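You operate a simulated robot arm through the tools that you are given. There is no shell and no other tool.

You are at the controls of a simulated robot arm. One attempt, no reset.

## Task
Add the dark rod with red tips to the bundle and restrap it.
Fine: the bundle lies in the rod cradle; press the green release button before you swing the clamp bar up; bar down again before you work the ratchet till the strap is tight.

Only the result counts: the job must be done as asked and must still hold three seconds after the hand-in. Knocking over, shifting, dropping, spilling or breaking anything else fails it.

## Robot
A 6-joint arm with a two-finger gripper, fixed in place. Base frame: the origin is at the foot of the arm, x ahead of it, y to its left, z up; the work surface is at about z = 860. Units: mm, degrees, N and s.
Its first joint turns from -166.0 to 166.0 degrees. Payload 1.71 kg.
Tool frame: the origin (TCP) lies between the finger pads and is the grasp point; the fingertips stand 20 mm ahead of it; z points along the fingers, y is the line along which they close. Largest opening 96 mm; the body of the gripper starts 113 mm behind the TCP.
Orientation is that of the tool frame in the base frame, as a unit quaternion [x, y, z, w]. With the fingers straight down and closing along the base's y, the tool's x points along the base's -x, its y along +y and its z along -z.

## Interface
- The arm moves only by the tool drive_tool. Its argument "motion" is a list of rows, each a list of 7 numbers: the shift along the tool's x, y, z in mm, then the turn, a rotation vector about the tool's x, y, z in degrees, then the finger opening in mm, from 0 to 96. In form: [[dx, dy, dz, rx, ry, rz, fingers], ...]. A call has 1 to 20 rows; each row shifts and turns the commanded pose from where the row before left it, along the tool's axes as they then stand. Rows are played at 5 a second. More than 50 mm and 8.6 degrees between two rows, or a gripper value outside its range, and nothing of the call is played. A pose out of reach is approached as far as the arm can. The call stops where the force on the tool passes 80 N (or 10 N more than at its start, if that is more) or the arm is blocked; 0.2 s more then pass. Each finger travels about 45 mm/s and halts on what it meets, pressing with about 27 N; the grip force reading is that of the motor and also rises with nothing between the fingers. The clock runs only during rows and for 0.2 s after the last one: add rows that do not move to give the fingers time. The reply holds the time, the measured pose of the TCP, the force on the tool along the base axes, the opening and the grip force, in the units named above and with some noise, with the torque about the TCP (base axes, N m) and any sound that the robot's microphone picked up.
- Cameras (640 x 400 px; columns grow to the right, rows downward): "scene" is fixed at [50.8, -653.9, 1616.5]; the picture's right is [0.98, -0.19, 0.00], its down [-0.08, -0.39, -0.92] and it looks along [0.17, 0.90, -0.40] (base axes); focal length 374 px, centre (320, 200). "wrist" rides on the gripper at [66, 14, -145] in the tool frame; the picture's right is [-0.21, 0.98, 0.00], its down [-0.88, -0.18, -0.45] and it looks along [-0.44, -0.09, 0.90] (tool axes); focal length 275 px, centre (320, 200). There is no depth. A picture from a camera that has moved, and an enlarged one, comes with that camera's place and axes in the base frame and with its lens. The place of the scene camera against the robot may be out by one fixed shift of up to 18 mm in any direction.
- capture(camera): a new picture of that camera. No time passes.
- raise_lower(by): slides the trunk up (or, below 0, down) by that many mm; the arm rides with it, the base frame stays. It gives what a move gives, with no picture.
- close_up(camera, box): a new picture of the part [left, top, right, bottom] of that camera's present view, enlarged. No time passes.
- hand_in(): hands the job in; it is judged then, once.

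Nothing tells you positions but the pictures and the camera data. Unless the task says otherwise, let go and move clear before handing in.

The tools are called after ">>>" by a JSON object that holds its "name" and its "arguments". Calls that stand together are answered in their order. drive_tool: Moves the arm, as the interface text tells. Its arguments: {"type":"object","properties":{"motion":{"type":"array","items":{"type":"array","items":{"type":"number"}}}},"required":["motion"]} The other tools are called the same way: raise_lower (by) slides the trunk up or down; capture (camera) takes a picture; close_up (camera, box) takes an enlarged picture of a part of a camera's view; hand_in () hands the job in.

At the start:

```text
t: 0.0
tcp_pos: [452.4, 596.1, 1219.9]
orientation: [0.0, 1.0, 0.0, 0.0]
wrist_force: [0.3, 0.2, -0.3]
wrist_torque: [-0.02, -0.01, 0.02]
opening: 96.2
grasp_force: 0.0
trunk travel left (down, up): [-250.0, 140.0]
```

scene: 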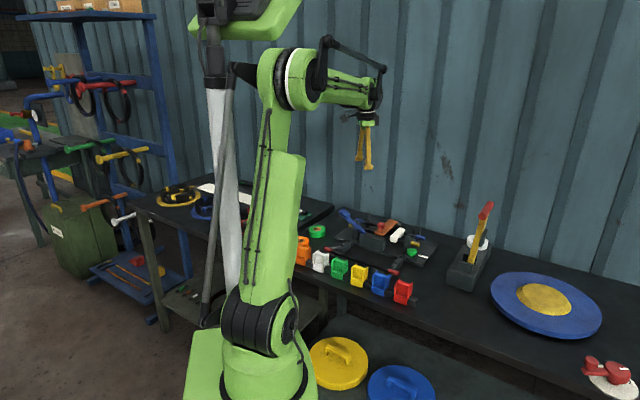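
wrist: 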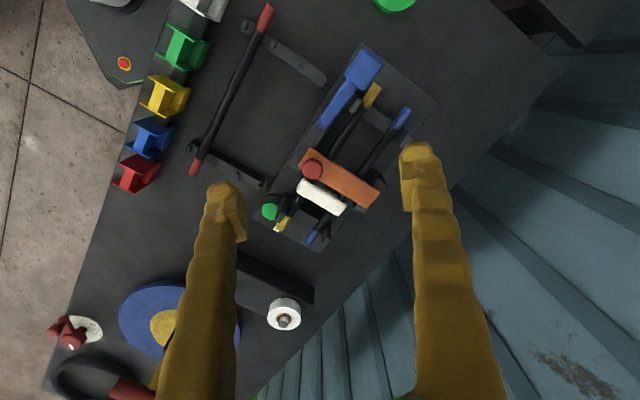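

I see a bench with a cradle that holds a bundle (blue lever, orange bar, white strap, green button), and a dark rod with red tips lying on two supports beside it. I'll take enlarged pictures first.

>>> {"name": "close_up", "arguments": {"camera": "wrist", "box": [170, 0, 450, 260]}}

>>> {"name": "close_up", "arguments": {"camera": "scene", "box": [290, 180, 450, 310]}}

>>> {"name": "close_up", "arguments": {"camera": "wrist", "box": [240, 120, 400, 260]}}

```text
1.54 times, centred on (310, 130) of wrist
camera zoom: at [385.7, 609.2, 1366.5], right [0.21, 0.98, 0.0], down [0.88, -0.18, 0.44], along [0.43, -0.09, -0.9], focal length 424 px, centre (335, 308)
```

zoom: 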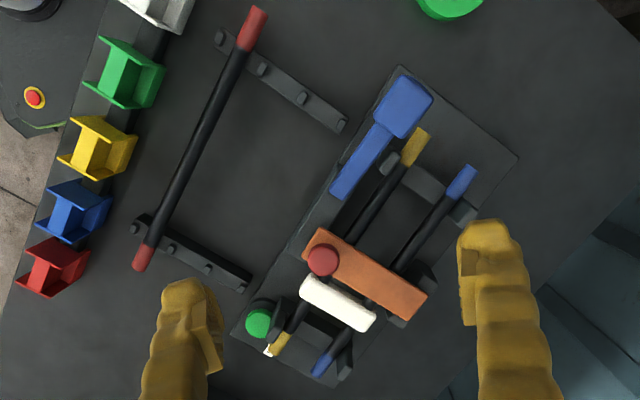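

```text
3.08 times, centred on (370, 245) of scene
camera zoom: at [50.8, -653.9, 1616.5], right [0.98, -0.19, 0.0], down [-0.08, -0.39, -0.92], along [0.17, 0.9, -0.4], focal length 1151 px, centre (166, 62)
```

zoom: 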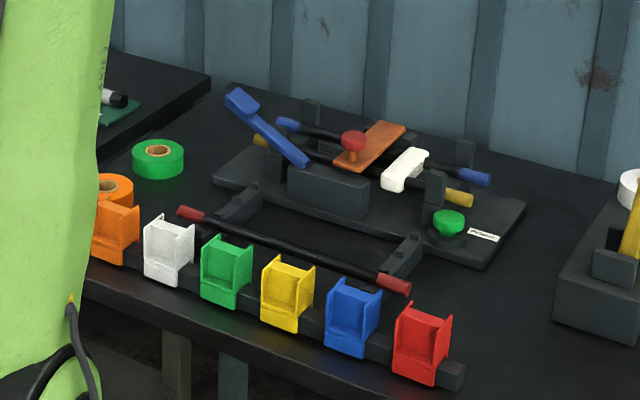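

```text
2.86 times, centred on (320, 190) of wrist
camera zoom: at [385.7, 609.2, 1366.5], right [0.21, 0.98, 0.0], down [0.88, -0.18, 0.44], along [0.43, -0.09, -0.9], focal length 786 px, centre (320, 229)
```

zoom: 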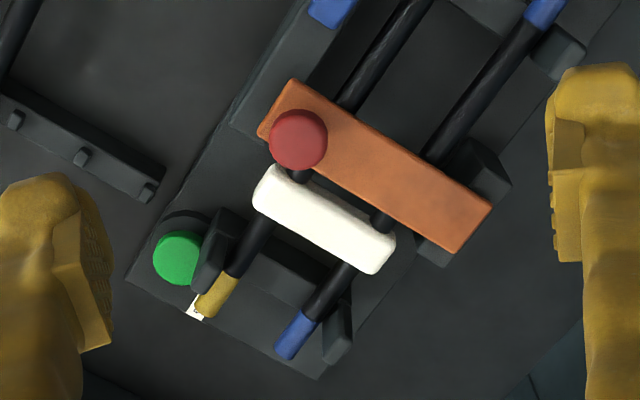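

The cradle lies at roughly (560, 600) with the rods running along about -45° in the base frame, and the loose rod runs from about (303, 548) to (504, 351). I'll turn the tool 45° to line up with the rods and move closer to look.

>>> {"name": "drive_tool", "arguments": {"motion": [[-13.5, 42.5, 35, 0, 0, 0, 96], [-13.5, 42.5, 35, 0, 0, 0, 96], [0, 0, 0, 0, 0, 7.5, 96], [0, 0, 0, 0, 0, 7.5, 96], [0, 0, 0, 0, 0, 7.5, 96], [0, 0, 0, 0, 0, 7.5, 96], [0, 0, 0, 0, 0, 7.5, 96], [0, 0, 0, 0, 0, 7.5, 96], [0, 0, 0, 0, 0, 0, 96]]}}

>>> {"name": "capture", "arguments": {"camera": "wrist"}}

```text
refused: row 1 steps farther than a row can; nothing moved
```

```text
taken
camera wrist: at [385.7, 609.2, 1366.5], right [0.21, 0.98, 0.0], down [0.88, -0.18, 0.44], along [0.43, -0.09, -0.9], focal length 275 px, centre (320, 200)
```

wrist: 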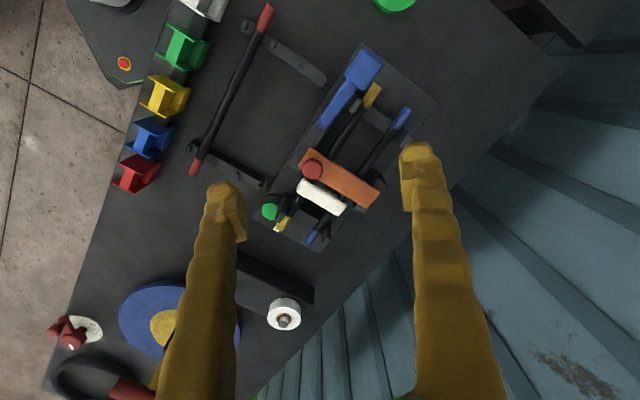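

The first row stepped more than 50 mm in total, so nothing was played. I'll send the same move in smaller steps.

>>> {"name": "drive_tool", "arguments": {"motion": [[-9, 28, 23, 0, 0, 0, 96], [-9, 28, 23, 0, 0, 0, 96], [-9, 28, 23, 0, 0, 0, 96], [0, 0, 0, 0, 0, 7.5, 96], [0, 0, 0, 0, 0, 7.5, 96], [0, 0, 0, 0, 0, 7.5, 96], [0, 0, 0, 0, 0, 7.5, 96], [0, 0, 0, 0, 0, 7.5, 96], [0, 0, 0, 0, 0, 7.5, 96], [0, 0, 0, 0, 0, 0, 96], [0, 0, 0, 0, 0, 0, 96]]}}

>>> {"name": "capture", "arguments": {"camera": "wrist"}}

```text
t: 2.4
tcp_pos: [461.7, 678.0, 1157.6]
orientation: [0.383, 0.924, 0.003, 0.006]
wrist_force: [0.1, -0.3, 0.2]
wrist_torque: [0.01, 0.0, 0.01]
opening: 95.7
grasp_force: 0.0
trunk travel left (down, up): [-250.0, 140.0]
```

```text
taken
camera wrist: at [422.7, 734.8, 1304.1], right [0.84, 0.55, 0.01], down [0.48, -0.75, 0.45], along [0.25, -0.37, -0.89], focal length 275 px, centre (320, 200)
```

wrist: 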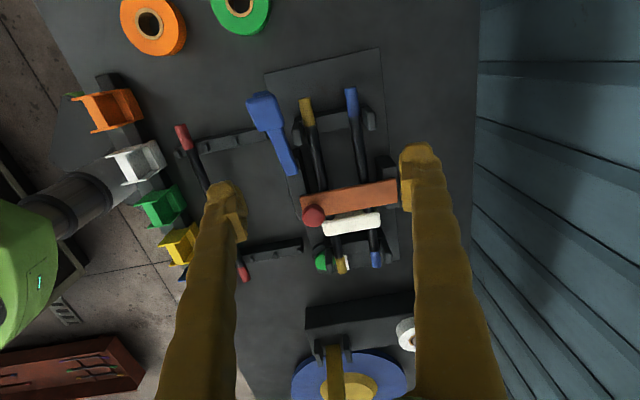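

>>> {"name": "drive_tool", "arguments": {"motion": [[0, 0, 0, 0, 0, 0, 96], [0, 0, 0, 0, 0, 0, 96]]}}

>>> {"name": "close_up", "arguments": {"camera": "wrist", "box": [240, 60, 420, 280]}}

>>> {"name": "close_up", "arguments": {"camera": "wrist", "box": [160, 110, 320, 290]}}

```text
t: 3.0
tcp_pos: [462.1, 679.0, 1158.0]
orientation: [0.383, 0.924, 0.003, 0.006]
wrist_force: [0.3, 0.2, -0.2]
wrist_torque: [0.0, 0.01, -0.02]
opening: 96.0
grasp_force: 0.0
trunk travel left (down, up): [-250.0, 140.0]
```

```text
1.82 times, centred on (330, 170) of wrist
camera zoom: at [422.8, 734.8, 1304.1], right [0.84, 0.55, 0.01], down [0.48, -0.75, 0.45], along [0.25, -0.37, -0.89], focal length 500 px, centre (302, 254)
```

zoom: 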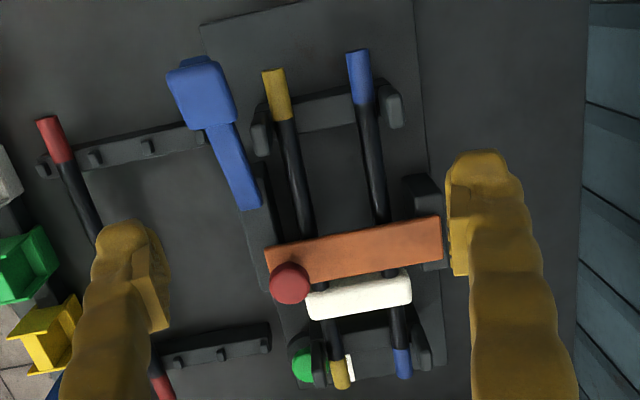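

```text
2.22 times, centred on (240, 200) of wrist
camera zoom: at [422.8, 734.8, 1304.1], right [0.84, 0.55, 0.01], down [0.48, -0.75, 0.45], along [0.25, -0.37, -0.89], focal length 612 px, centre (498, 200)
```

zoom: 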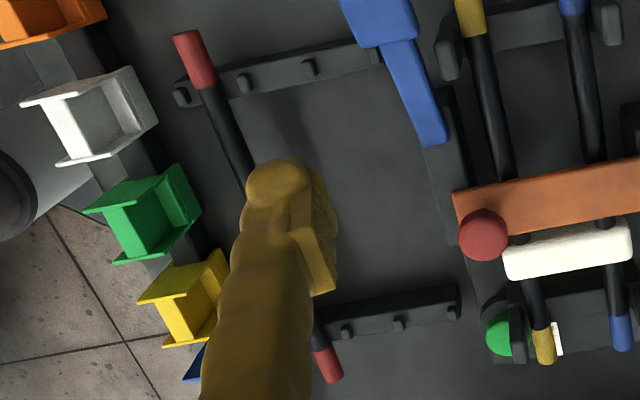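

>>> {"name": "close_up", "arguments": {"camera": "scene", "box": [325, 195, 425, 265]}}

>>> {"name": "raise_lower", "arguments": {"by": 100}}

```text
5.71 times, centred on (375, 230) of scene
camera zoom: at [50.8, -653.9, 1616.5], right [0.98, -0.19, 0.0], down [-0.08, -0.39, -0.92], along [0.17, 0.9, -0.4], focal length 2137 px, centre (6, 29)
```

zoom: 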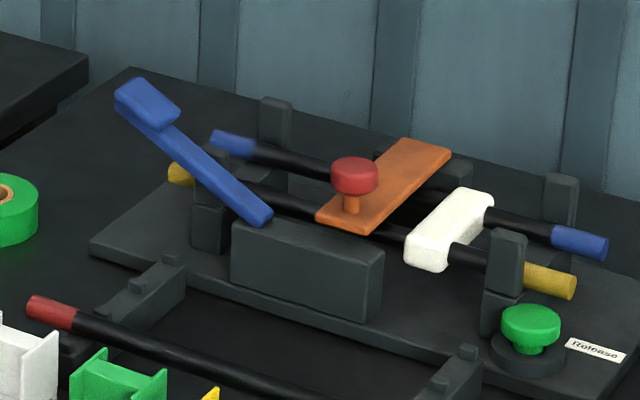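

```text
t: 4.3
tcp_pos: [462.3, 678.0, 1258.6]
orientation: [0.382, 0.924, 0.003, 0.006]
wrist_force: [0.3, 0.4, 0.1]
wrist_torque: [-0.02, -0.01, -0.01]
opening: 96.0
grasp_force: 0.1
trunk travel left (down, up): [-350.0, 40.0]
```

The lever, clamp bar with its red knob, white strap and green button are all clear now. I'll go down for precise views.

>>> {"name": "drive_tool", "arguments": {"motion": [[0, 0, 45, 0, 0, 0, 96], [0, 0, 45, 0, 0, 0, 96], [0, 0, 45, 0, 0, 0, 96], [0, 0, 45, 0, 0, 0, 96], [0, 0, 0, 0, 0, 0, 96], [0, 0, 0, 0, 0, 0, 96]]}}

>>> {"name": "capture", "arguments": {"camera": "wrist"}}

```text
t: 5.7
tcp_pos: [465.4, 677.4, 1077.9]
orientation: [0.383, 0.924, 0.003, 0.005]
wrist_force: [-0.3, 0.0, 0.4]
wrist_torque: [0.01, -0.03, 0.02]
opening: 96.2
grasp_force: 0.0
trunk travel left (down, up): [-350.0, 40.0]
```

```text
taken
camera wrist: at [426.5, 733.8, 1223.4], right [0.84, 0.55, 0.01], down [0.48, -0.75, 0.45], along [0.26, -0.37, -0.89], focal length 275 px, centre (320, 200)
```

wrist: 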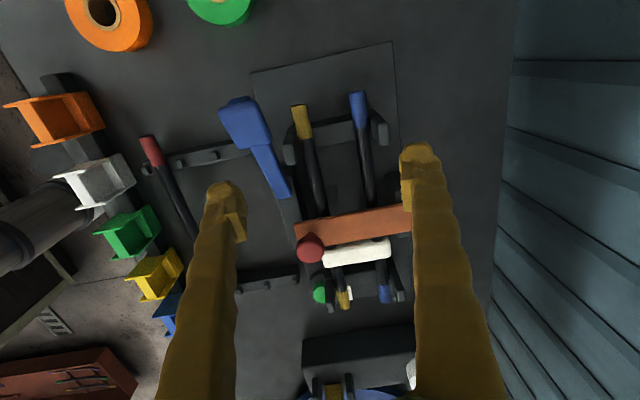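

>>> {"name": "close_up", "arguments": {"camera": "wrist", "box": [215, 85, 415, 205]}}

>>> {"name": "close_up", "arguments": {"camera": "wrist", "box": [235, 195, 415, 320]}}

>>> {"name": "close_up", "arguments": {"camera": "wrist", "box": [120, 120, 260, 300]}}

```text
3.20 times, centred on (315, 145) of wrist
camera zoom: at [426.5, 733.8, 1223.4], right [0.84, 0.55, 0.01], down [0.48, -0.75, 0.45], along [0.26, -0.37, -0.89], focal length 881 px, centre (336, 376)
```

zoom: 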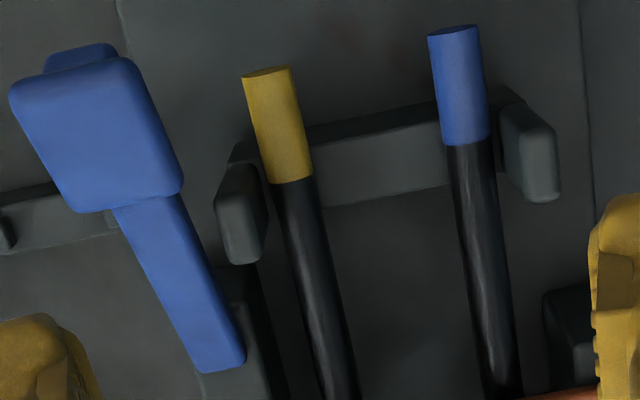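

```text
3.20 times, centred on (325, 258) of wrist
camera zoom: at [426.5, 733.8, 1223.4], right [0.84, 0.55, 0.01], down [0.48, -0.75, 0.45], along [0.26, -0.37, -0.89], focal length 881 px, centre (304, 16)
```

zoom: 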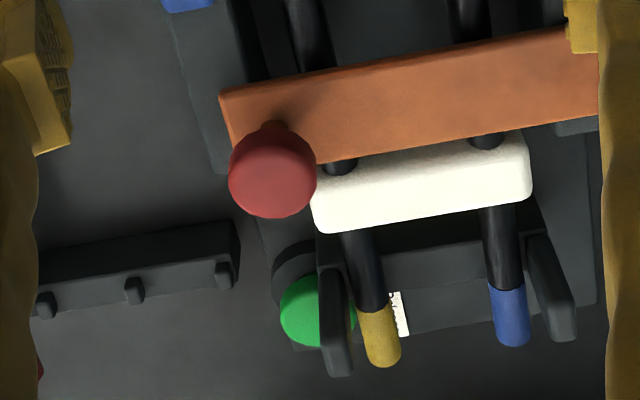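

```text
2.22 times, centred on (190, 210) of wrist
camera zoom: at [426.5, 733.8, 1223.4], right [0.84, 0.55, 0.01], down [0.48, -0.75, 0.45], along [0.26, -0.37, -0.89], focal length 612 px, centre (609, 178)
```

zoom: 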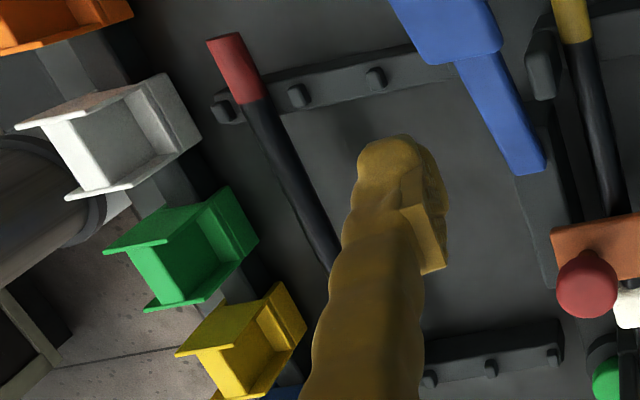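

From two views I place the green button top at about (616, 462, 896), the red knob top at (525, 568, 968), and the loose rod along n≈605 at z≈896. I'll move above the button with the fingers closed.

>>> {"name": "drive_tool", "arguments": {"motion": [[0, 0, 0, 0.54, 0.4, 0, 60], [-37.5, -7, 0, 0, 0, 0, 30], [-37.5, -7, 0, 0, 0, 0, 0], [-37.5, -7, 0, 0, 0, 0, 0], [-37.5, -7, 0, 0, 0, 0, 0], [-37.5, -7, 0, 0, 0, 0, 0], [-37.5, -7, 0, 0, 0, 0, 0], [-37.5, -7, 0, 0, 0, 0, 0], [0, 0, 30, 0, 0, 0, 0], [0, 0, 30, 0, 0, 0, 0], [0, 0, 30, 0, 0, 0, 0], [0, 0, 20, 0, 0, 0, 0], [0, 0, 0, 0, 0, 0, 0]]}}

>>> {"name": "capture", "arguments": {"camera": "wrist"}}

>>> {"name": "close_up", "arguments": {"camera": "scene", "box": [325, 175, 425, 265]}}

```text
t: 8.5
tcp_pos: [616.5, 459.0, 969.6]
orientation: [0.383, 0.924, -0.001, 0.001]
wrist_force: [0.0, 0.8, 0.2]
wrist_torque: [-0.01, 0.06, 0.0]
opening: 0.0
grasp_force: 26.7
trunk travel left (down, up): [-350.0, 40.0]
```

```text
taken
camera wrist: at [577.6, 515.9, 1114.8], right [0.84, 0.55, 0.0], down [0.49, -0.75, 0.45], along [0.24, -0.37, -0.89], focal length 275 px, centre (320, 200)
```

wrist: 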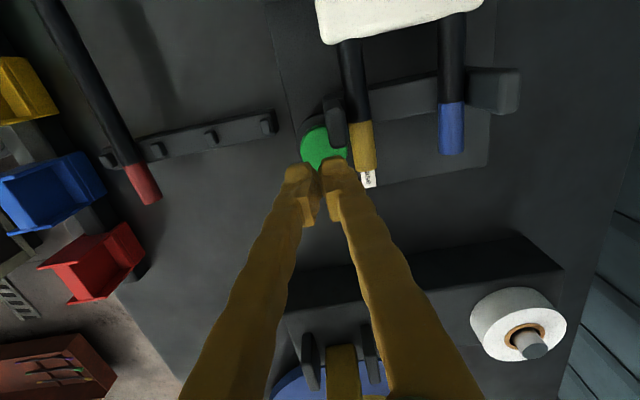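

```text
4.44 times, centred on (375, 220) of scene
camera zoom: at [50.8, -653.9, 1616.5], right [0.98, -0.19, 0.0], down [-0.08, -0.39, -0.92], along [0.17, 0.9, -0.4], focal length 1662 px, centre (76, 111)
```

zoom: 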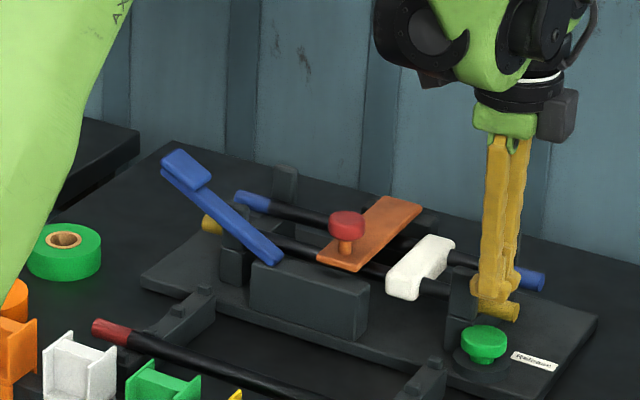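

>>> {"name": "drive_tool", "arguments": {"motion": [[3, -2, 20, 0, 0, 0, 0], [0, 0, 20, 0, 0, 0, 0], [0, 0, 6, 0, 0, 0, 0], [0, 0, 3, 0, 0, 0, 0], [0, 0, 2, 0, 0, 0, 0], [0, 0, 2, 0, 0, 0, 0], [0, 0, 2, 0, 0, 0, 0], [0, 0, 0, 0, 0, 0, 0]]}}

>>> {"name": "close_up", "arguments": {"camera": "scene", "box": [325, 175, 425, 265]}}

```text
t: 10.3
tcp_pos: [611.5, 459.2, 916.3]
orientation: [0.383, 0.924, 0.002, 0.002]
wrist_force: [14.8, 10.5, 48.3]
wrist_torque: [0.49, -0.4, -0.1]
opening: 0.0
grasp_force: 26.6
trunk travel left (down, up): [-350.0, 40.0]
heard: click
```

```text
4.44 times, centred on (375, 220) of scene
camera zoom: at [50.8, -653.9, 1616.5], right [0.98, -0.19, 0.0], down [-0.08, -0.39, -0.92], along [0.17, 0.9, -0.4], focal length 1662 px, centre (76, 111)
```

zoom: 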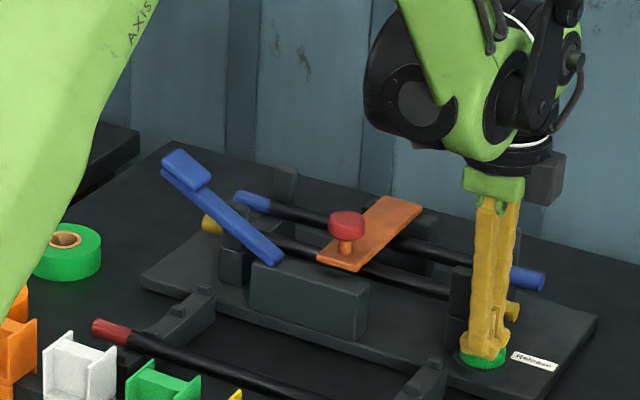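

The button clicked and the white strap is released. Next I'll lift off, turn the fingers so they close along the rods, and look at the clamp bar's knob and hinge.

>>> {"name": "drive_tool", "arguments": {"motion": [[0, 0, -40, 0, 0, 0, 0], [0, 0, -40, 0, 0, 0, 0], [0, 0, -40, 0, 0, 0, 0], [0, 0, -40, 0, 0, 0, 30], [34.4, -3, 0, 0, 0, 0, 60], [34.4, -3, 0, 0, 0, 0, 60], [34.4, -3, 0, 0, 0, 0, 60], [34.4, -3, 0, 0, 0, 0, 60], [0, 0, 0, 0, 0, -8.18, 60], [0, 0, 0, 0, 0, -8.18, 60], [0, 0, 0, 0, 0, -8.18, 60], [0, 0, 0, 0, 0, -8.18, 60], [0, 0, 0, 0, 0, -8.18, 60], [0, 0, 0, 0, 0, -8.18, 60], [0, 0, 0, 0, 0, -8.18, 60], [0, 0, 0, 0, 0, -8.18, 60], [0, 0, 0, 0, 0, -8.18, 60], [0, 0, 0, 0, 0, -8.18, 60]]}}

>>> {"name": "drive_tool", "arguments": {"motion": [[0, 0, 0, 0, 0, -8.18, 60], [0, 0, 0, 0, 0, 0, 60]]}}

>>> {"name": "capture", "arguments": {"camera": "wrist"}}

>>> {"name": "close_up", "arguments": {"camera": "scene", "box": [325, 185, 425, 265]}}

```text
t: 14.1
tcp_pos: [505.8, 548.3, 1074.0]
orientation: [-0.316, 0.949, -0.001, 0.0]
wrist_force: [-0.2, -0.2, -0.4]
wrist_torque: [0.0, 0.01, -0.02]
opening: 60.3
grasp_force: 0.0
trunk travel left (down, up): [-350.0, 40.0]
```

```text
t: 14.7
tcp_pos: [506.9, 548.0, 1073.3]
orientation: [-0.384, 0.923, -0.001, 0.001]
wrist_force: [0.0, 0.1, -0.1]
wrist_torque: [0.0, 0.01, -0.01]
opening: 60.0
grasp_force: 0.1
trunk travel left (down, up): [-350.0, 40.0]
```

```text
taken
camera wrist: at [448.9, 511.2, 1219.8], right [-0.55, 0.84, 0.0], down [0.75, 0.49, 0.45], along [0.37, 0.24, -0.9], focal length 275 px, centre (320, 200)
```

wrist: 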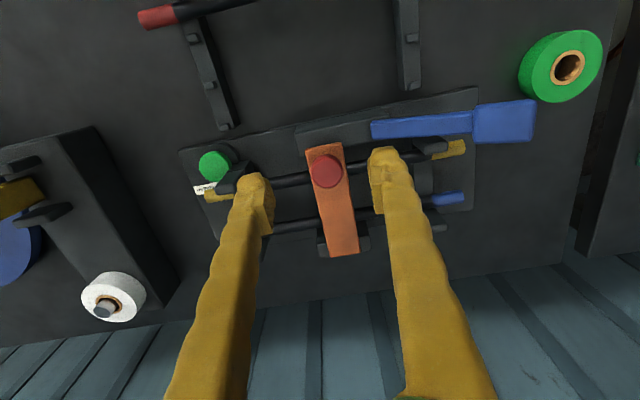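

```text
5.00 times, centred on (375, 225) of scene
camera zoom: at [50.8, -653.9, 1616.5], right [0.98, -0.19, 0.0], down [-0.08, -0.39, -0.92], along [0.17, 0.9, -0.4], focal length 1870 px, centre (45, 75)
```

zoom: 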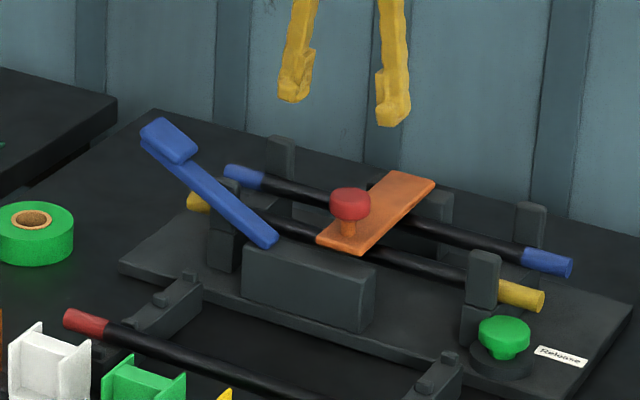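

>>> {"name": "close_up", "arguments": {"camera": "wrist", "box": [190, 90, 480, 270]}}

>>> {"name": "close_up", "arguments": {"camera": "wrist", "box": [290, 130, 390, 270]}}

```text
2.21 times, centred on (335, 180) of wrist
camera zoom: at [448.9, 511.2, 1219.8], right [-0.55, 0.84, 0.0], down [0.75, 0.49, 0.45], along [0.37, 0.24, -0.9], focal length 608 px, centre (287, 244)
```

zoom: 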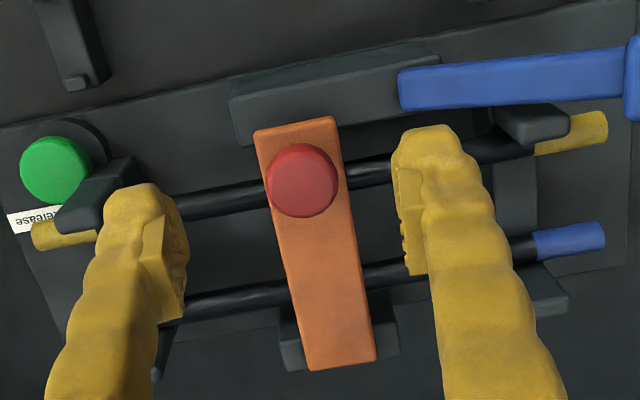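

```text
2.86 times, centred on (340, 200) of wrist
camera zoom: at [448.9, 511.2, 1219.8], right [-0.55, 0.84, 0.0], down [0.75, 0.49, 0.45], along [0.37, 0.24, -0.9], focal length 786 px, centre (263, 200)
```

zoom: 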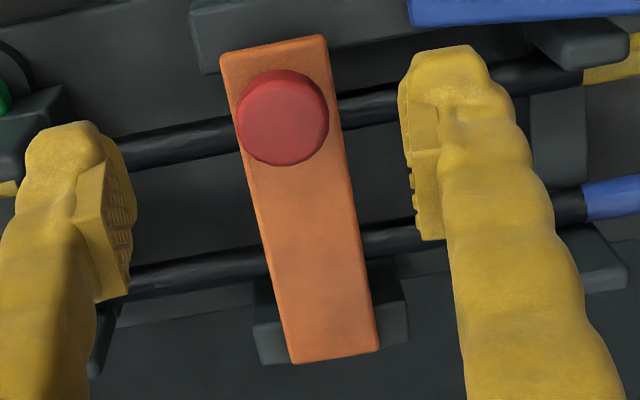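

The strap is off and the knob is confirmed at (524, 568.5, ~967); the bar's hinge is near n≈890. I'll raise the trunk the rest of the way for reach, then come down around the knob without touching it yet.

>>> {"name": "raise_lower", "arguments": {"by": 40}}

>>> {"name": "drive_tool", "arguments": {"motion": [[-26.6, 2.3, 30, 0, 0, 0, 50], [0, 0, 40, 0, 0, 0, 50], [0, 0, 30, 0, 0, 0, 50], [0, 0, 0, 0, 0, 0, 50], [0, 0, 0, 0, 0, 0, 50]]}}

>>> {"name": "capture", "arguments": {"camera": "wrist"}}

>>> {"name": "close_up", "arguments": {"camera": "scene", "box": [325, 185, 425, 265]}}

```text
t: 15.6
tcp_pos: [506.6, 547.9, 1113.0]
orientation: [-0.382, 0.924, -0.001, 0.0]
wrist_force: [0.0, 0.2, -0.7]
wrist_torque: [-0.01, 0.06, -0.01]
opening: 60.2
grasp_force: 0.1
trunk travel left (down, up): [-390.0, 0.0]
```

```text
t: 16.8
tcp_pos: [525.2, 569.3, 1012.4]
orientation: [-0.383, 0.924, -0.001, 0.0]
wrist_force: [0.1, 0.5, -0.2]
wrist_torque: [0.01, 0.0, 0.01]
opening: 50.1
grasp_force: 0.1
trunk travel left (down, up): [-390.0, 0.0]
```

```text
taken
camera wrist: at [467.0, 531.7, 1158.6], right [-0.55, 0.84, 0.0], down [0.75, 0.49, 0.45], along [0.37, 0.24, -0.9], focal length 275 px, centre (320, 200)
```

wrist: 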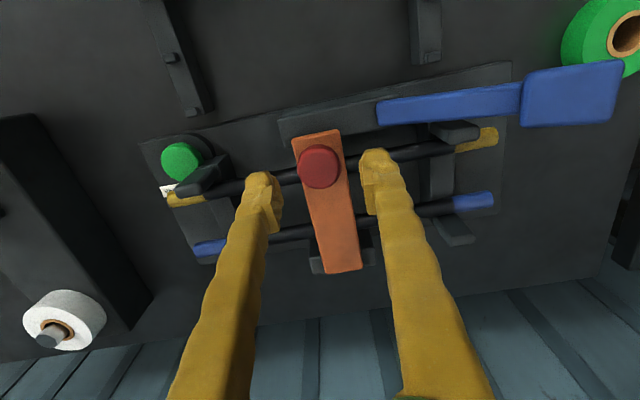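

```text
5.00 times, centred on (375, 225) of scene
camera zoom: at [50.8, -653.9, 1616.5], right [0.98, -0.19, 0.0], down [-0.08, -0.39, -0.92], along [0.17, 0.9, -0.4], focal length 1870 px, centre (45, 75)
```

zoom: 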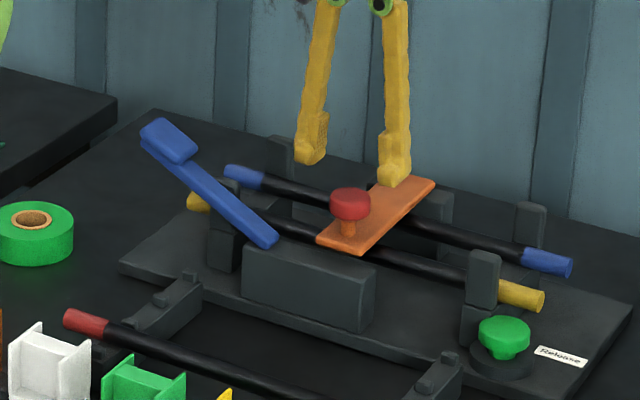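

Alignment with the knob is exact. I'll go down and close on the knob head.

>>> {"name": "drive_tool", "arguments": {"motion": [[0, 0, 25, 0, 0, 0, 50], [0, 0, 24, 0, 0, 0, 50], [0, 0, 0, 0, 0, 0, 50], [0, 0, 0, 0, 0, 0, 30], [0, 0, 0, 0, 0, 0, 20], [0, 0, 0, 0, 0, 0, 20], [0, 0, 0, 0, 0, 0, 20]]}}

>>> {"name": "close_up", "arguments": {"camera": "scene", "box": [325, 185, 425, 265]}}

```text
t: 18.4
tcp_pos: [524.6, 568.0, 965.2]
orientation: [-0.384, 0.923, -0.001, 0.0]
wrist_force: [5.9, -2.0, -2.3]
wrist_torque: [-0.08, 0.04, 0.0]
opening: 28.3
grasp_force: 35.3
trunk travel left (down, up): [-390.0, 0.0]
```

```text
5.00 times, centred on (375, 225) of scene
camera zoom: at [50.8, -653.9, 1616.5], right [0.98, -0.19, 0.0], down [-0.08, -0.39, -0.92], along [0.17, 0.9, -0.4], focal length 1870 px, centre (45, 75)
```

zoom: 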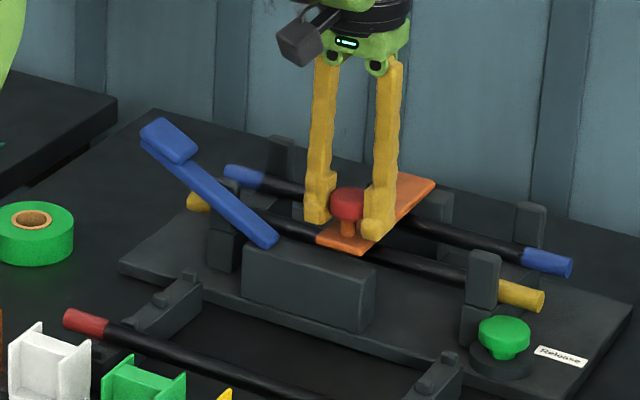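

Knob gripped (28 mm). I'll begin the upward swing along the hinge arc, in small pieces to check the force.

>>> {"name": "drive_tool", "arguments": {"motion": [[-3.4, 0, -10, 0, 0, 0, 20], [-4.1, 0, -9.8, 0, 0, 0, 20], [-5, 0, -9.4, 0, 0, 0, 20], [-5.8, 0, -8.9, 0, 0, 0, 20], [0, 0, 0, 0, 0, 0, 20]]}}

>>> {"name": "close_up", "arguments": {"camera": "scene", "box": [325, 185, 425, 265]}}

```text
t: 19.6
tcp_pos: [537.0, 579.0, 1004.6]
orientation: [-0.382, 0.924, 0.0, 0.001]
wrist_force: [0.2, -19.6, 0.1]
wrist_torque: [-0.63, 0.49, 0.01]
opening: 28.2
grasp_force: 34.5
trunk travel left (down, up): [-390.0, 0.0]
```

```text
5.00 times, centred on (375, 225) of scene
camera zoom: at [50.8, -653.9, 1616.5], right [0.98, -0.19, 0.0], down [-0.08, -0.39, -0.92], along [0.17, 0.9, -0.4], focal length 1870 px, centre (45, 75)
```

zoom: 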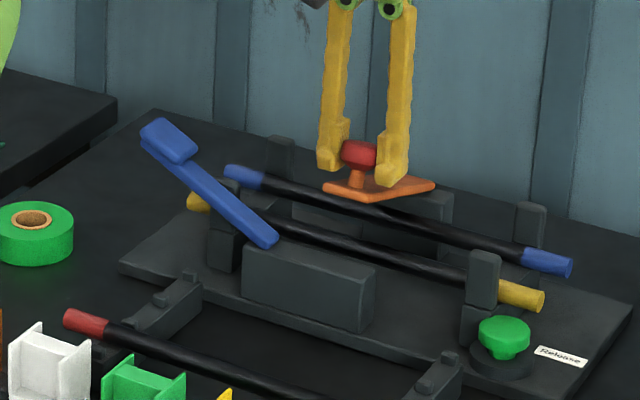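

>>> {"name": "drive_tool", "arguments": {"motion": [[-6.3, -1, -8.4, 0, 0, 0, 20], [-7, 0, -7.9, 0, 0, 0, 20], [-7.5, 0, -7.3, 0, 0, 0, 20], [-8.2, 0, -6.6, 0, 0, 0, 20], [-8.7, 0, -5.8, 0, 0, 0, 20], [-9.2, 0, -5.2, 0, 0, 0, 20], [0, 0, 0, 0, 0, 0, 20]]}}

>>> {"name": "close_up", "arguments": {"camera": "scene", "box": [325, 165, 425, 265]}}

```text
t: 21.2
tcp_pos: [571.1, 614.2, 1045.0]
orientation: [-0.382, 0.924, -0.001, 0.001]
wrist_force: [-5.4, -14.2, 11.7]
wrist_torque: [-0.54, 0.46, 0.05]
opening: 28.1
grasp_force: 35.2
trunk travel left (down, up): [-390.0, 0.0]
```

```text
4.00 times, centred on (375, 215) of scene
camera zoom: at [50.8, -653.9, 1616.5], right [0.98, -0.19, 0.0], down [-0.08, -0.39, -0.92], along [0.17, 0.9, -0.4], focal length 1496 px, centre (100, 140)
```

zoom: 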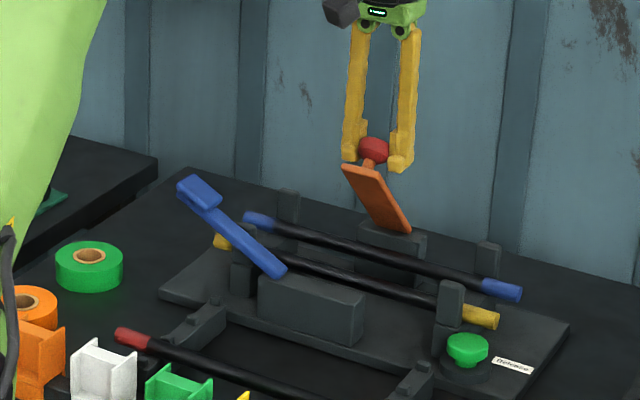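

>>> {"name": "drive_tool", "arguments": {"motion": [[-9, -0.5, -5, 0, 0, 0, 20], [-9.7, 0, -4.4, 0, 0, 0, 20], [-10.3, 0, -2.5, 0, 0, 0, 20], [-10.5, 0, -1.5, 0, 0, 0, 20], [-10.5, 0, -0.6, 0, 0, 0, 20], [-10.6, 0, 0.3, 0, 0, 0, 20], [-10.4, 0, 1.2, 0, 0, 0, 20], [-10.4, 0, 2.1, 0, 0, 0, 20], [0, 0, 0, 0, 0, 0, 20]]}}

>>> {"name": "close_up", "arguments": {"camera": "scene", "box": [325, 165, 425, 265]}}

>>> {"name": "capture", "arguments": {"camera": "wrist"}}

```text
t: 23.2
tcp_pos: [628.0, 671.4, 1054.4]
orientation: [-0.382, 0.924, -0.002, 0.0]
wrist_force: [0.0, -0.3, 0.1]
wrist_torque: [0.01, 0.01, -0.02]
opening: 20.0
grasp_force: 0.0
trunk travel left (down, up): [-390.0, 0.0]
```

```text
4.00 times, centred on (375, 215) of scene
camera zoom: at [50.8, -653.9, 1616.5], right [0.98, -0.19, 0.0], down [-0.08, -0.39, -0.92], along [0.17, 0.9, -0.4], focal length 1496 px, centre (100, 140)
```

zoom: 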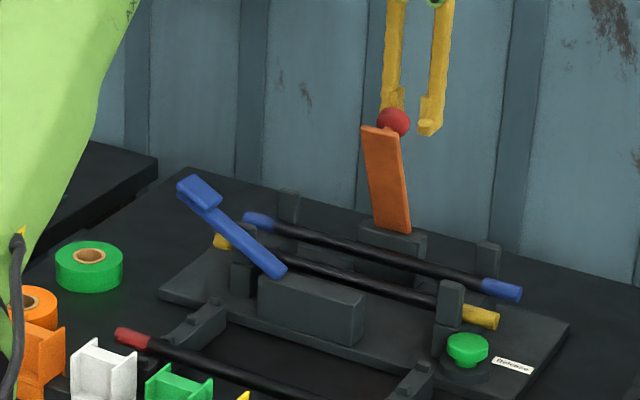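

```text
taken
camera wrist: at [570.6, 634.5, 1200.3], right [-0.55, 0.84, 0.0], down [0.75, 0.49, 0.45], along [0.37, 0.24, -0.9], focal length 275 px, centre (320, 200)
```

wrist: 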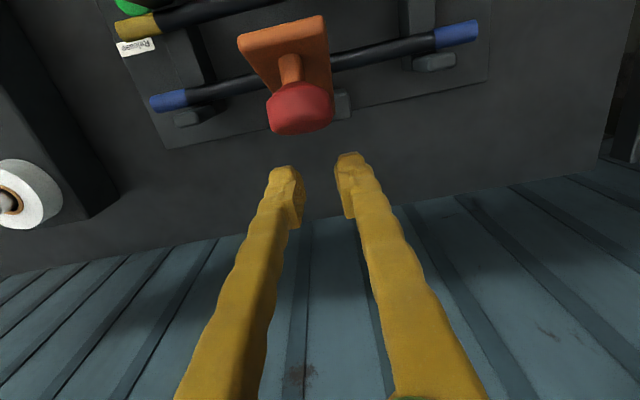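

>>> {"name": "drive_tool", "arguments": {"motion": [[0, 0, 0, 0, 0, 0, 20], [0, 0, 0, 0, 0, 0, 20], [0, 0, 0, 0, 0, 0, 20]]}}

>>> {"name": "close_up", "arguments": {"camera": "scene", "box": [360, 175, 420, 235]}}

>>> {"name": "close_up", "arguments": {"camera": "wrist", "box": [200, 0, 400, 200]}}

```text
t: 24.0
tcp_pos: [628.5, 670.8, 1053.3]
orientation: [-0.382, 0.924, 0.0, 0.0]
wrist_force: [-0.4, 0.0, 0.5]
wrist_torque: [0.0, -0.01, -0.02]
opening: 20.1
grasp_force: 0.1
trunk travel left (down, up): [-390.0, 0.0]
```

```text
6.67 times, centred on (390, 205) of scene
camera zoom: at [50.8, -653.9, 1616.5], right [0.98, -0.19, 0.0], down [-0.08, -0.39, -0.92], along [0.17, 0.9, -0.4], focal length 2493 px, centre (-147, 167)
```

zoom: 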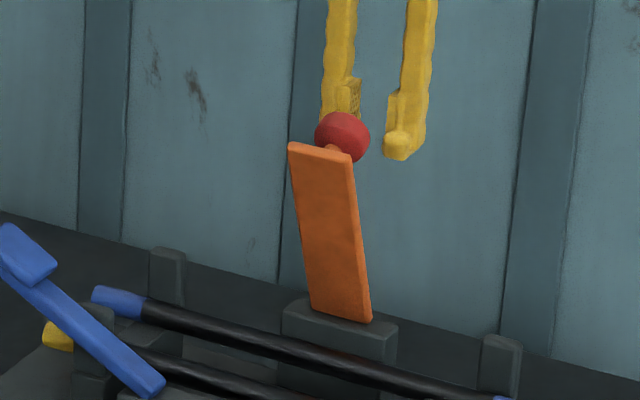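

```text
2.00 times, centred on (300, 100) of wrist
camera zoom: at [570.7, 634.3, 1200.4], right [-0.55, 0.84, 0.0], down [0.75, 0.49, 0.45], along [0.37, 0.24, -0.9], focal length 551 px, centre (360, 400)
```

zoom: 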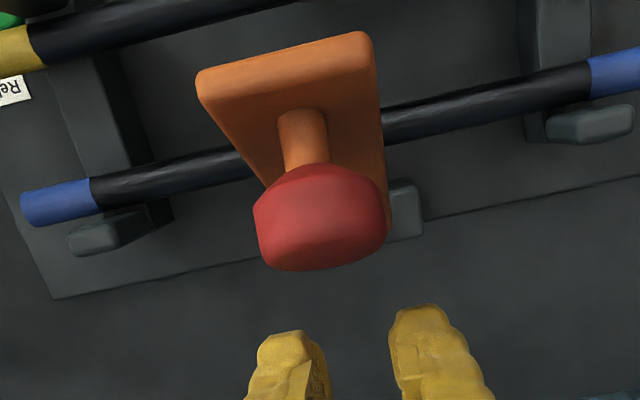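

The grip slipped off near the top, but the bar stays up by itself at roughly 70°. I'll go over to its near side and nudge it further back with closed fingers, watching the force.

>>> {"name": "drive_tool", "arguments": {"motion": [[0, 0, -30, 0, 0, 0, 20], [0, 0, -35, 0, 0, 0, 0], [28, 0, 0, 0, 0, 0, 0], [28, 0, 0, 0, 0, 0, 0], [28, 0, 0, 0, 0, 0, 0], [26, 0, 0, 0, 0, 0, 0], [0, 0, 0, 0, 0, 0, 0]]}}

>>> {"name": "close_up", "arguments": {"camera": "scene", "box": [340, 145, 440, 235]}}

>>> {"name": "capture", "arguments": {"camera": "wrist"}}

```text
t: 25.6
tcp_pos: [549.8, 592.1, 1121.0]
orientation: [-0.383, 0.924, 0.0, 0.0]
wrist_force: [-0.2, 0.7, 0.1]
wrist_torque: [-0.01, -0.01, 0.01]
opening: 0.5
grasp_force: 26.9
trunk travel left (down, up): [-390.0, 0.0]
```

```text
4.44 times, centred on (390, 190) of scene
camera zoom: at [50.8, -653.9, 1616.5], right [0.98, -0.19, 0.0], down [-0.08, -0.39, -0.92], along [0.17, 0.9, -0.4], focal length 1662 px, centre (9, 244)
```

zoom: 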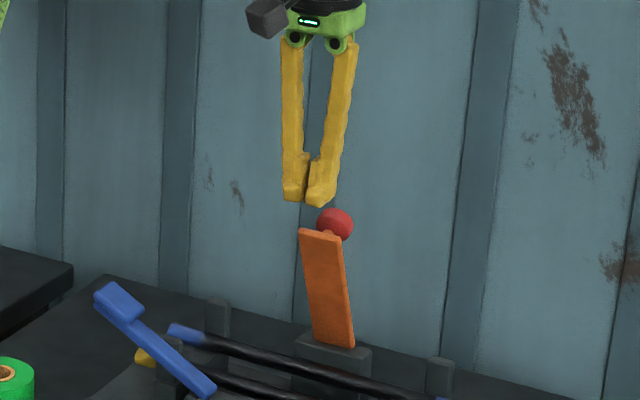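

```text
taken
camera wrist: at [492.4, 555.3, 1267.2], right [-0.55, 0.84, 0.0], down [0.75, 0.49, 0.45], along [0.37, 0.24, -0.9], focal length 275 px, centre (320, 200)
```

wrist: 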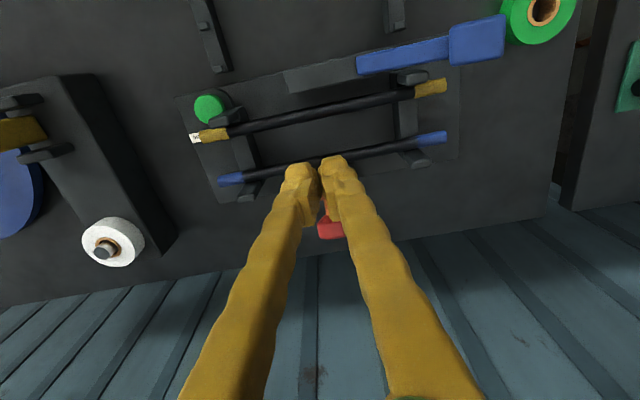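

>>> {"name": "drive_tool", "arguments": {"motion": [[0, 0, 38, 0, 0, 0, 0], [0, 0, 38, 0, 0, 0, 0], [-6, 0, 0, 0, 0, 0, 0], [-6, 0, 0, 0, 0, 0, 0], [-6, 0, 0, 0, 0, 0, 0], [-5, 0, 0, 0, 0, 0, 0], [-5, 0, 0, 0, 0, 0, 0], [-5, 0, 0, 0, 0, 0, 0], [0, 0, 0, 0, 0, 0, 0]]}}

>>> {"name": "close_up", "arguments": {"camera": "scene", "box": [340, 145, 440, 235]}}

```text
t: 27.6
tcp_pos: [574.6, 616.7, 1043.0]
orientation: [-0.382, 0.924, -0.001, 0.0]
wrist_force: [0.3, 0.3, 0.2]
wrist_torque: [-0.01, -0.01, 0.04]
opening: 0.0
grasp_force: 29.2
trunk travel left (down, up): [-390.0, 0.0]
```

```text
4.44 times, centred on (390, 190) of scene
camera zoom: at [50.8, -653.9, 1616.5], right [0.98, -0.19, 0.0], down [-0.08, -0.39, -0.92], along [0.17, 0.9, -0.4], focal length 1662 px, centre (9, 244)
```

zoom: 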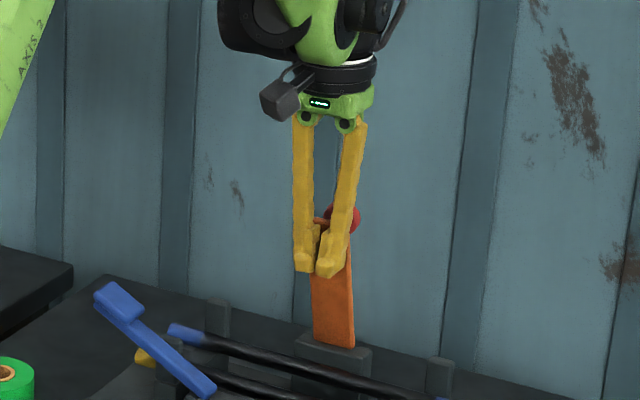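

>>> {"name": "drive_tool", "arguments": {"motion": [[-4, 0, 0, 0, 0, 0, 0], [-4, 0, 0, 0, 0, 0, 0], [-4, 0, 0, 0, 0, 0, 0], [0, 0, 0, 0, 0, 0, 0]]}}

>>> {"name": "close_up", "arguments": {"camera": "scene", "box": [340, 145, 440, 235]}}

```text
t: 28.6
tcp_pos: [582.8, 624.7, 1043.6]
orientation: [-0.382, 0.924, -0.001, 0.0]
wrist_force: [0.4, -0.3, -0.1]
wrist_torque: [-0.02, 0.02, 0.03]
opening: 0.0
grasp_force: 29.3
trunk travel left (down, up): [-390.0, 0.0]
```

```text
4.44 times, centred on (390, 190) of scene
camera zoom: at [50.8, -653.9, 1616.5], right [0.98, -0.19, 0.0], down [-0.08, -0.39, -0.92], along [0.17, 0.9, -0.4], focal length 1662 px, centre (9, 244)
```

zoom: 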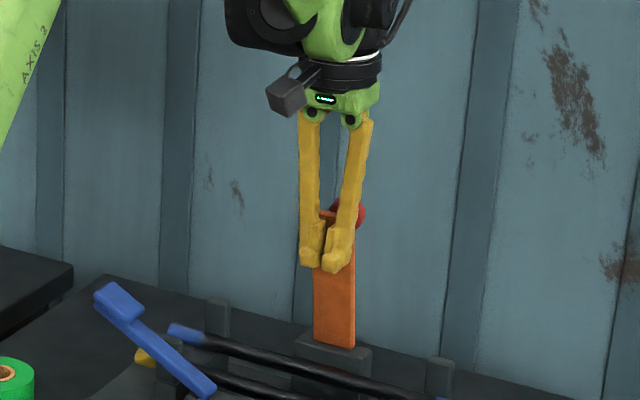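

>>> {"name": "drive_tool", "arguments": {"motion": [[-5, 0, 0, 0, 0, 0, 0], [-5, 0, 0, 0, 0, 0, 0], [-5, 0, 0, 0, 0, 0, 0], [-5, 0, 0, 0, 0, 0, 0], [0, 0, 0, 0, 0, 0, 0], [0, 0, 0, 0, 0, 0, 0]]}}

>>> {"name": "close_up", "arguments": {"camera": "scene", "box": [340, 145, 440, 235]}}

```text
t: 30.0
tcp_pos: [597.3, 639.5, 1042.5]
orientation: [-0.383, 0.924, -0.001, 0.0]
wrist_force: [-0.9, 0.3, 0.0]
wrist_torque: [-0.02, 0.05, -0.01]
opening: 0.1
grasp_force: 29.9
trunk travel left (down, up): [-390.0, 0.0]
```

```text
4.44 times, centred on (390, 190) of scene
camera zoom: at [50.8, -653.9, 1616.5], right [0.98, -0.19, 0.0], down [-0.08, -0.39, -0.92], along [0.17, 0.9, -0.4], focal length 1662 px, centre (9, 244)
```

zoom: 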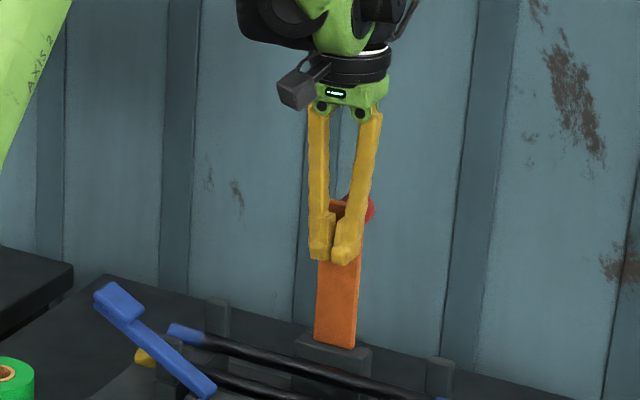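

>>> {"name": "drive_tool", "arguments": {"motion": [[-5, 0, 0, 0, 0, 0, 0], [-5, 0, 0, 0, 0, 0, 0], [-4, 0, 0, 0, 0, 0, 0], [0, 0, 0, 0, 0, 0, 0], [0, 0, 0, 0, 0, 0, 0]]}}

>>> {"name": "close_up", "arguments": {"camera": "scene", "box": [340, 145, 440, 235]}}

```text
t: 31.2
tcp_pos: [605.6, 648.3, 1044.3]
orientation: [-0.383, 0.924, -0.001, 0.0]
wrist_force: [-20.2, -22.2, -10.9]
wrist_torque: [-0.36, 0.37, 0.03]
opening: 6.0
grasp_force: 29.2
trunk travel left (down, up): [-390.0, 0.0]
```

```text
4.44 times, centred on (390, 190) of scene
camera zoom: at [50.8, -653.9, 1616.5], right [0.98, -0.19, 0.0], down [-0.08, -0.39, -0.92], along [0.17, 0.9, -0.4], focal length 1662 px, centre (9, 244)
```

zoom: 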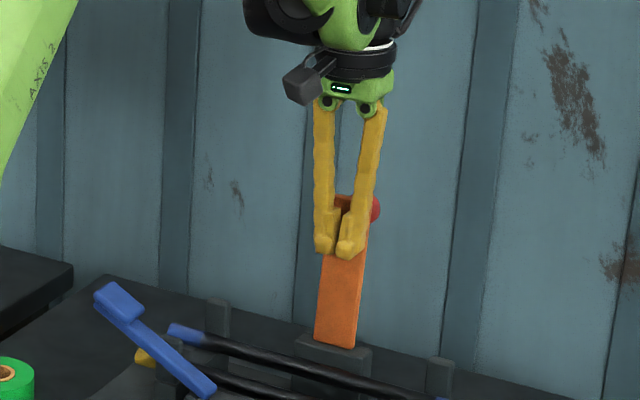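

The bar is at its rear stop (about 95°). I'll back off, check that it stays, and go over to the loose rod with the fingers turned to close across it.

>>> {"name": "drive_tool", "arguments": {"motion": [[40, 0, 0, 0, 0, 0, 0], [40, 0, -20, 0, 0, 0, 0], [40, 0, -20, 0, 0, 0, 0], [40, 0, 0, 0, 0, 0, 10], [40, 0, 0, 0, 0, 0, 30], [40, 0, 0, 0, 0, 0, 50], [40, 0, 0, 0, 0, 0, 50], [0, 0, 0, 0, 0, 8.18, 50], [0, 0, 0, 0, 0, 8.18, 50], [0, 0, 0, 0, 0, 8.18, 50], [0, 0, 0, 0, 0, 8.18, 50], [0, 0, 0, 0, 0, 8.18, 50], [0, 0, 0, 0, 0, 8.18, 50], [0, 0, 0, 0, 0, 8.18, 50], [0, 0, 0, 0, 0, 8.18, 50], [0, 0, 0, 0, 0, 8.18, 50], [0, 0, 0, 0, 0, 8.18, 50], [0, 0, 0, 0, 0, 8.18, 50], [0, 0, 0, 0, 0, 0, 50]]}}

>>> {"name": "close_up", "arguments": {"camera": "scene", "box": [320, 165, 440, 265]}}

>>> {"name": "capture", "arguments": {"camera": "wrist"}}

```text
t: 35.2
tcp_pos: [409.8, 449.3, 1083.1]
orientation: [0.384, 0.923, 0.0, 0.0]
wrist_force: [0.0, 0.4, -0.1]
wrist_torque: [-0.05, -0.02, -0.02]
opening: 49.9
grasp_force: 0.0
trunk travel left (down, up): [-390.0, 0.0]
```

```text
4.00 times, centred on (380, 215) of scene
camera zoom: at [50.8, -653.9, 1616.5], right [0.98, -0.19, 0.0], down [-0.08, -0.39, -0.92], along [0.17, 0.9, -0.4], focal length 1496 px, centre (80, 140)
```

zoom: 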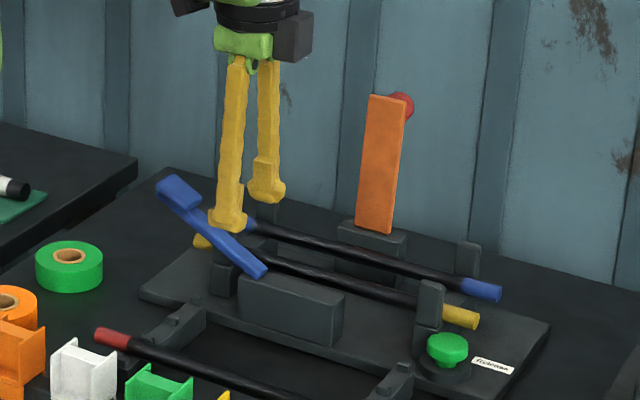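

```text
taken
camera wrist: at [370.4, 506.6, 1229.3], right [0.84, 0.55, 0.0], down [0.49, -0.75, 0.45], along [0.24, -0.37, -0.89], focal length 275 px, centre (320, 200)
```

wrist: 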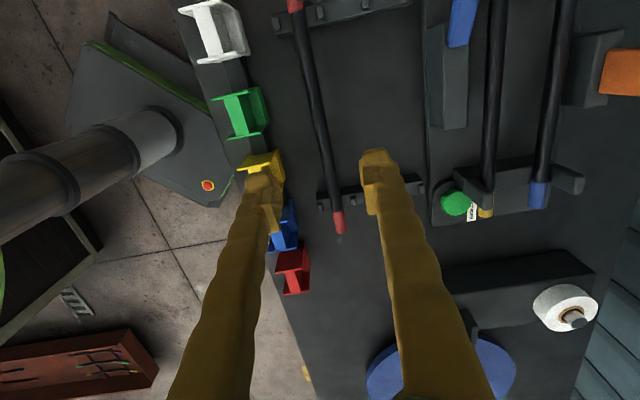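

The bar stays open. The loose rod runs at n≈607, centred near u≈-27, right below the gripper; I'll go down partway and check.

>>> {"name": "drive_tool", "arguments": {"motion": [[0, 0, 45, 0, 0, 0, 42], [0, 0, 45, 0, 0, 0, 42], [0, 0, 40, 0, 0, 0, 42], [0, 0, 0, 0, 0, 0, 42], [0, 0, 0, 0, 0, 0, 42]]}}

>>> {"name": "capture", "arguments": {"camera": "wrist"}}

>>> {"name": "close_up", "arguments": {"camera": "scene", "box": [310, 215, 410, 295]}}

```text
t: 36.4
tcp_pos: [408.5, 451.3, 954.2]
orientation: [0.382, 0.924, 0.0, 0.001]
wrist_force: [0.4, 0.0, 0.5]
wrist_torque: [-0.01, -0.04, 0.04]
opening: 42.2
grasp_force: 0.0
trunk travel left (down, up): [-390.0, 0.0]
```

```text
taken
camera wrist: at [370.8, 506.6, 1099.8], right [0.84, 0.55, 0.0], down [0.49, -0.75, 0.45], along [0.24, -0.37, -0.89], focal length 275 px, centre (320, 200)
```

wrist: 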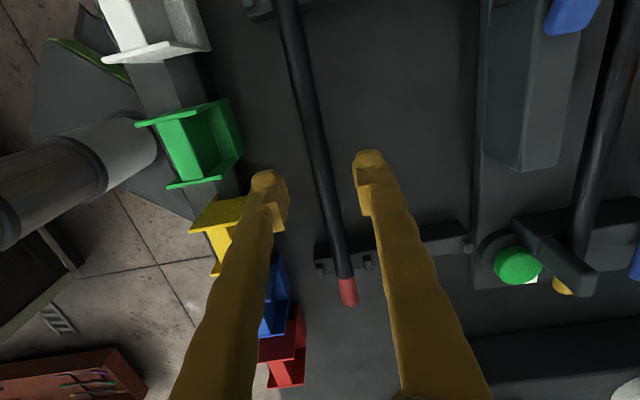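

```text
5.00 times, centred on (360, 255) of scene
camera zoom: at [50.8, -653.9, 1616.5], right [0.98, -0.19, 0.0], down [-0.08, -0.39, -0.92], along [0.17, 0.9, -0.4], focal length 1870 px, centre (120, -75)
```

zoom: 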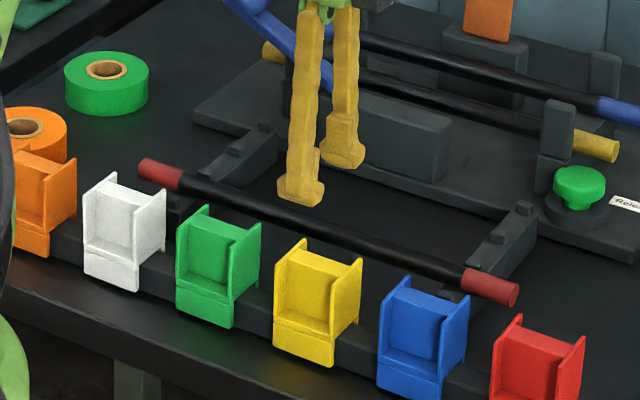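

>>> {"name": "drive_tool", "arguments": {"motion": [[0, 0, 25, 0, 0, 0, 42], [0, 0, 20, 0, 0, 0, 42], [0, 0, 10, 0, 0, 0, 42], [0, 0, 0, 0, 0, 0, 42], [0, 0, 0, 0, 0, 0, 30], [0, 0, 0, 0, 0, 0, 22], [0, 0, 0, 0, 0, 0, 10], [0, 0, 0, 0, 0, 0, 5], [0, 0, 0, 0, 0, 0, 5]]}}

>>> {"name": "capture", "arguments": {"camera": "wrist"}}

>>> {"name": "close_up", "arguments": {"camera": "scene", "box": [310, 215, 410, 295]}}

```text
t: 38.4
tcp_pos: [409.4, 451.2, 898.9]
orientation: [0.382, 0.924, -0.001, 0.001]
wrist_force: [-0.6, -0.5, 0.6]
wrist_torque: [0.03, 0.04, 0.01]
opening: 11.5
grasp_force: 27.2
trunk travel left (down, up): [-390.0, 0.0]
```

```text
taken
camera wrist: at [371.0, 507.5, 1044.0], right [0.84, 0.55, 0.0], down [0.49, -0.75, 0.45], along [0.24, -0.37, -0.89], focal length 275 px, centre (320, 200)
```

wrist: 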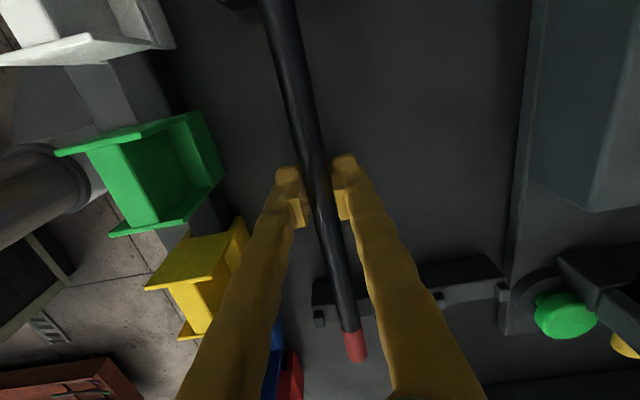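

```text
5.00 times, centred on (360, 255) of scene
camera zoom: at [50.8, -653.9, 1616.5], right [0.98, -0.19, 0.0], down [-0.08, -0.39, -0.92], along [0.17, 0.9, -0.4], focal length 1870 px, centre (120, -75)
```

zoom: 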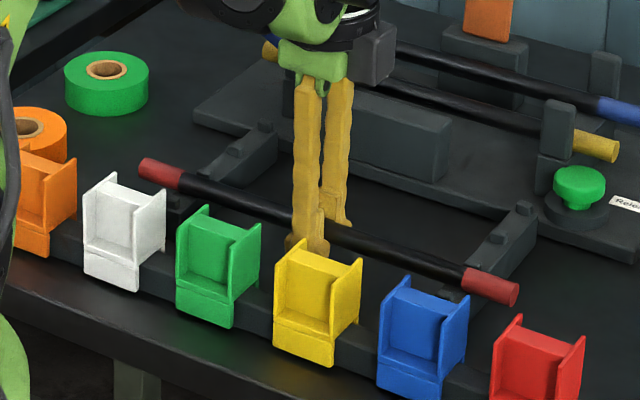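

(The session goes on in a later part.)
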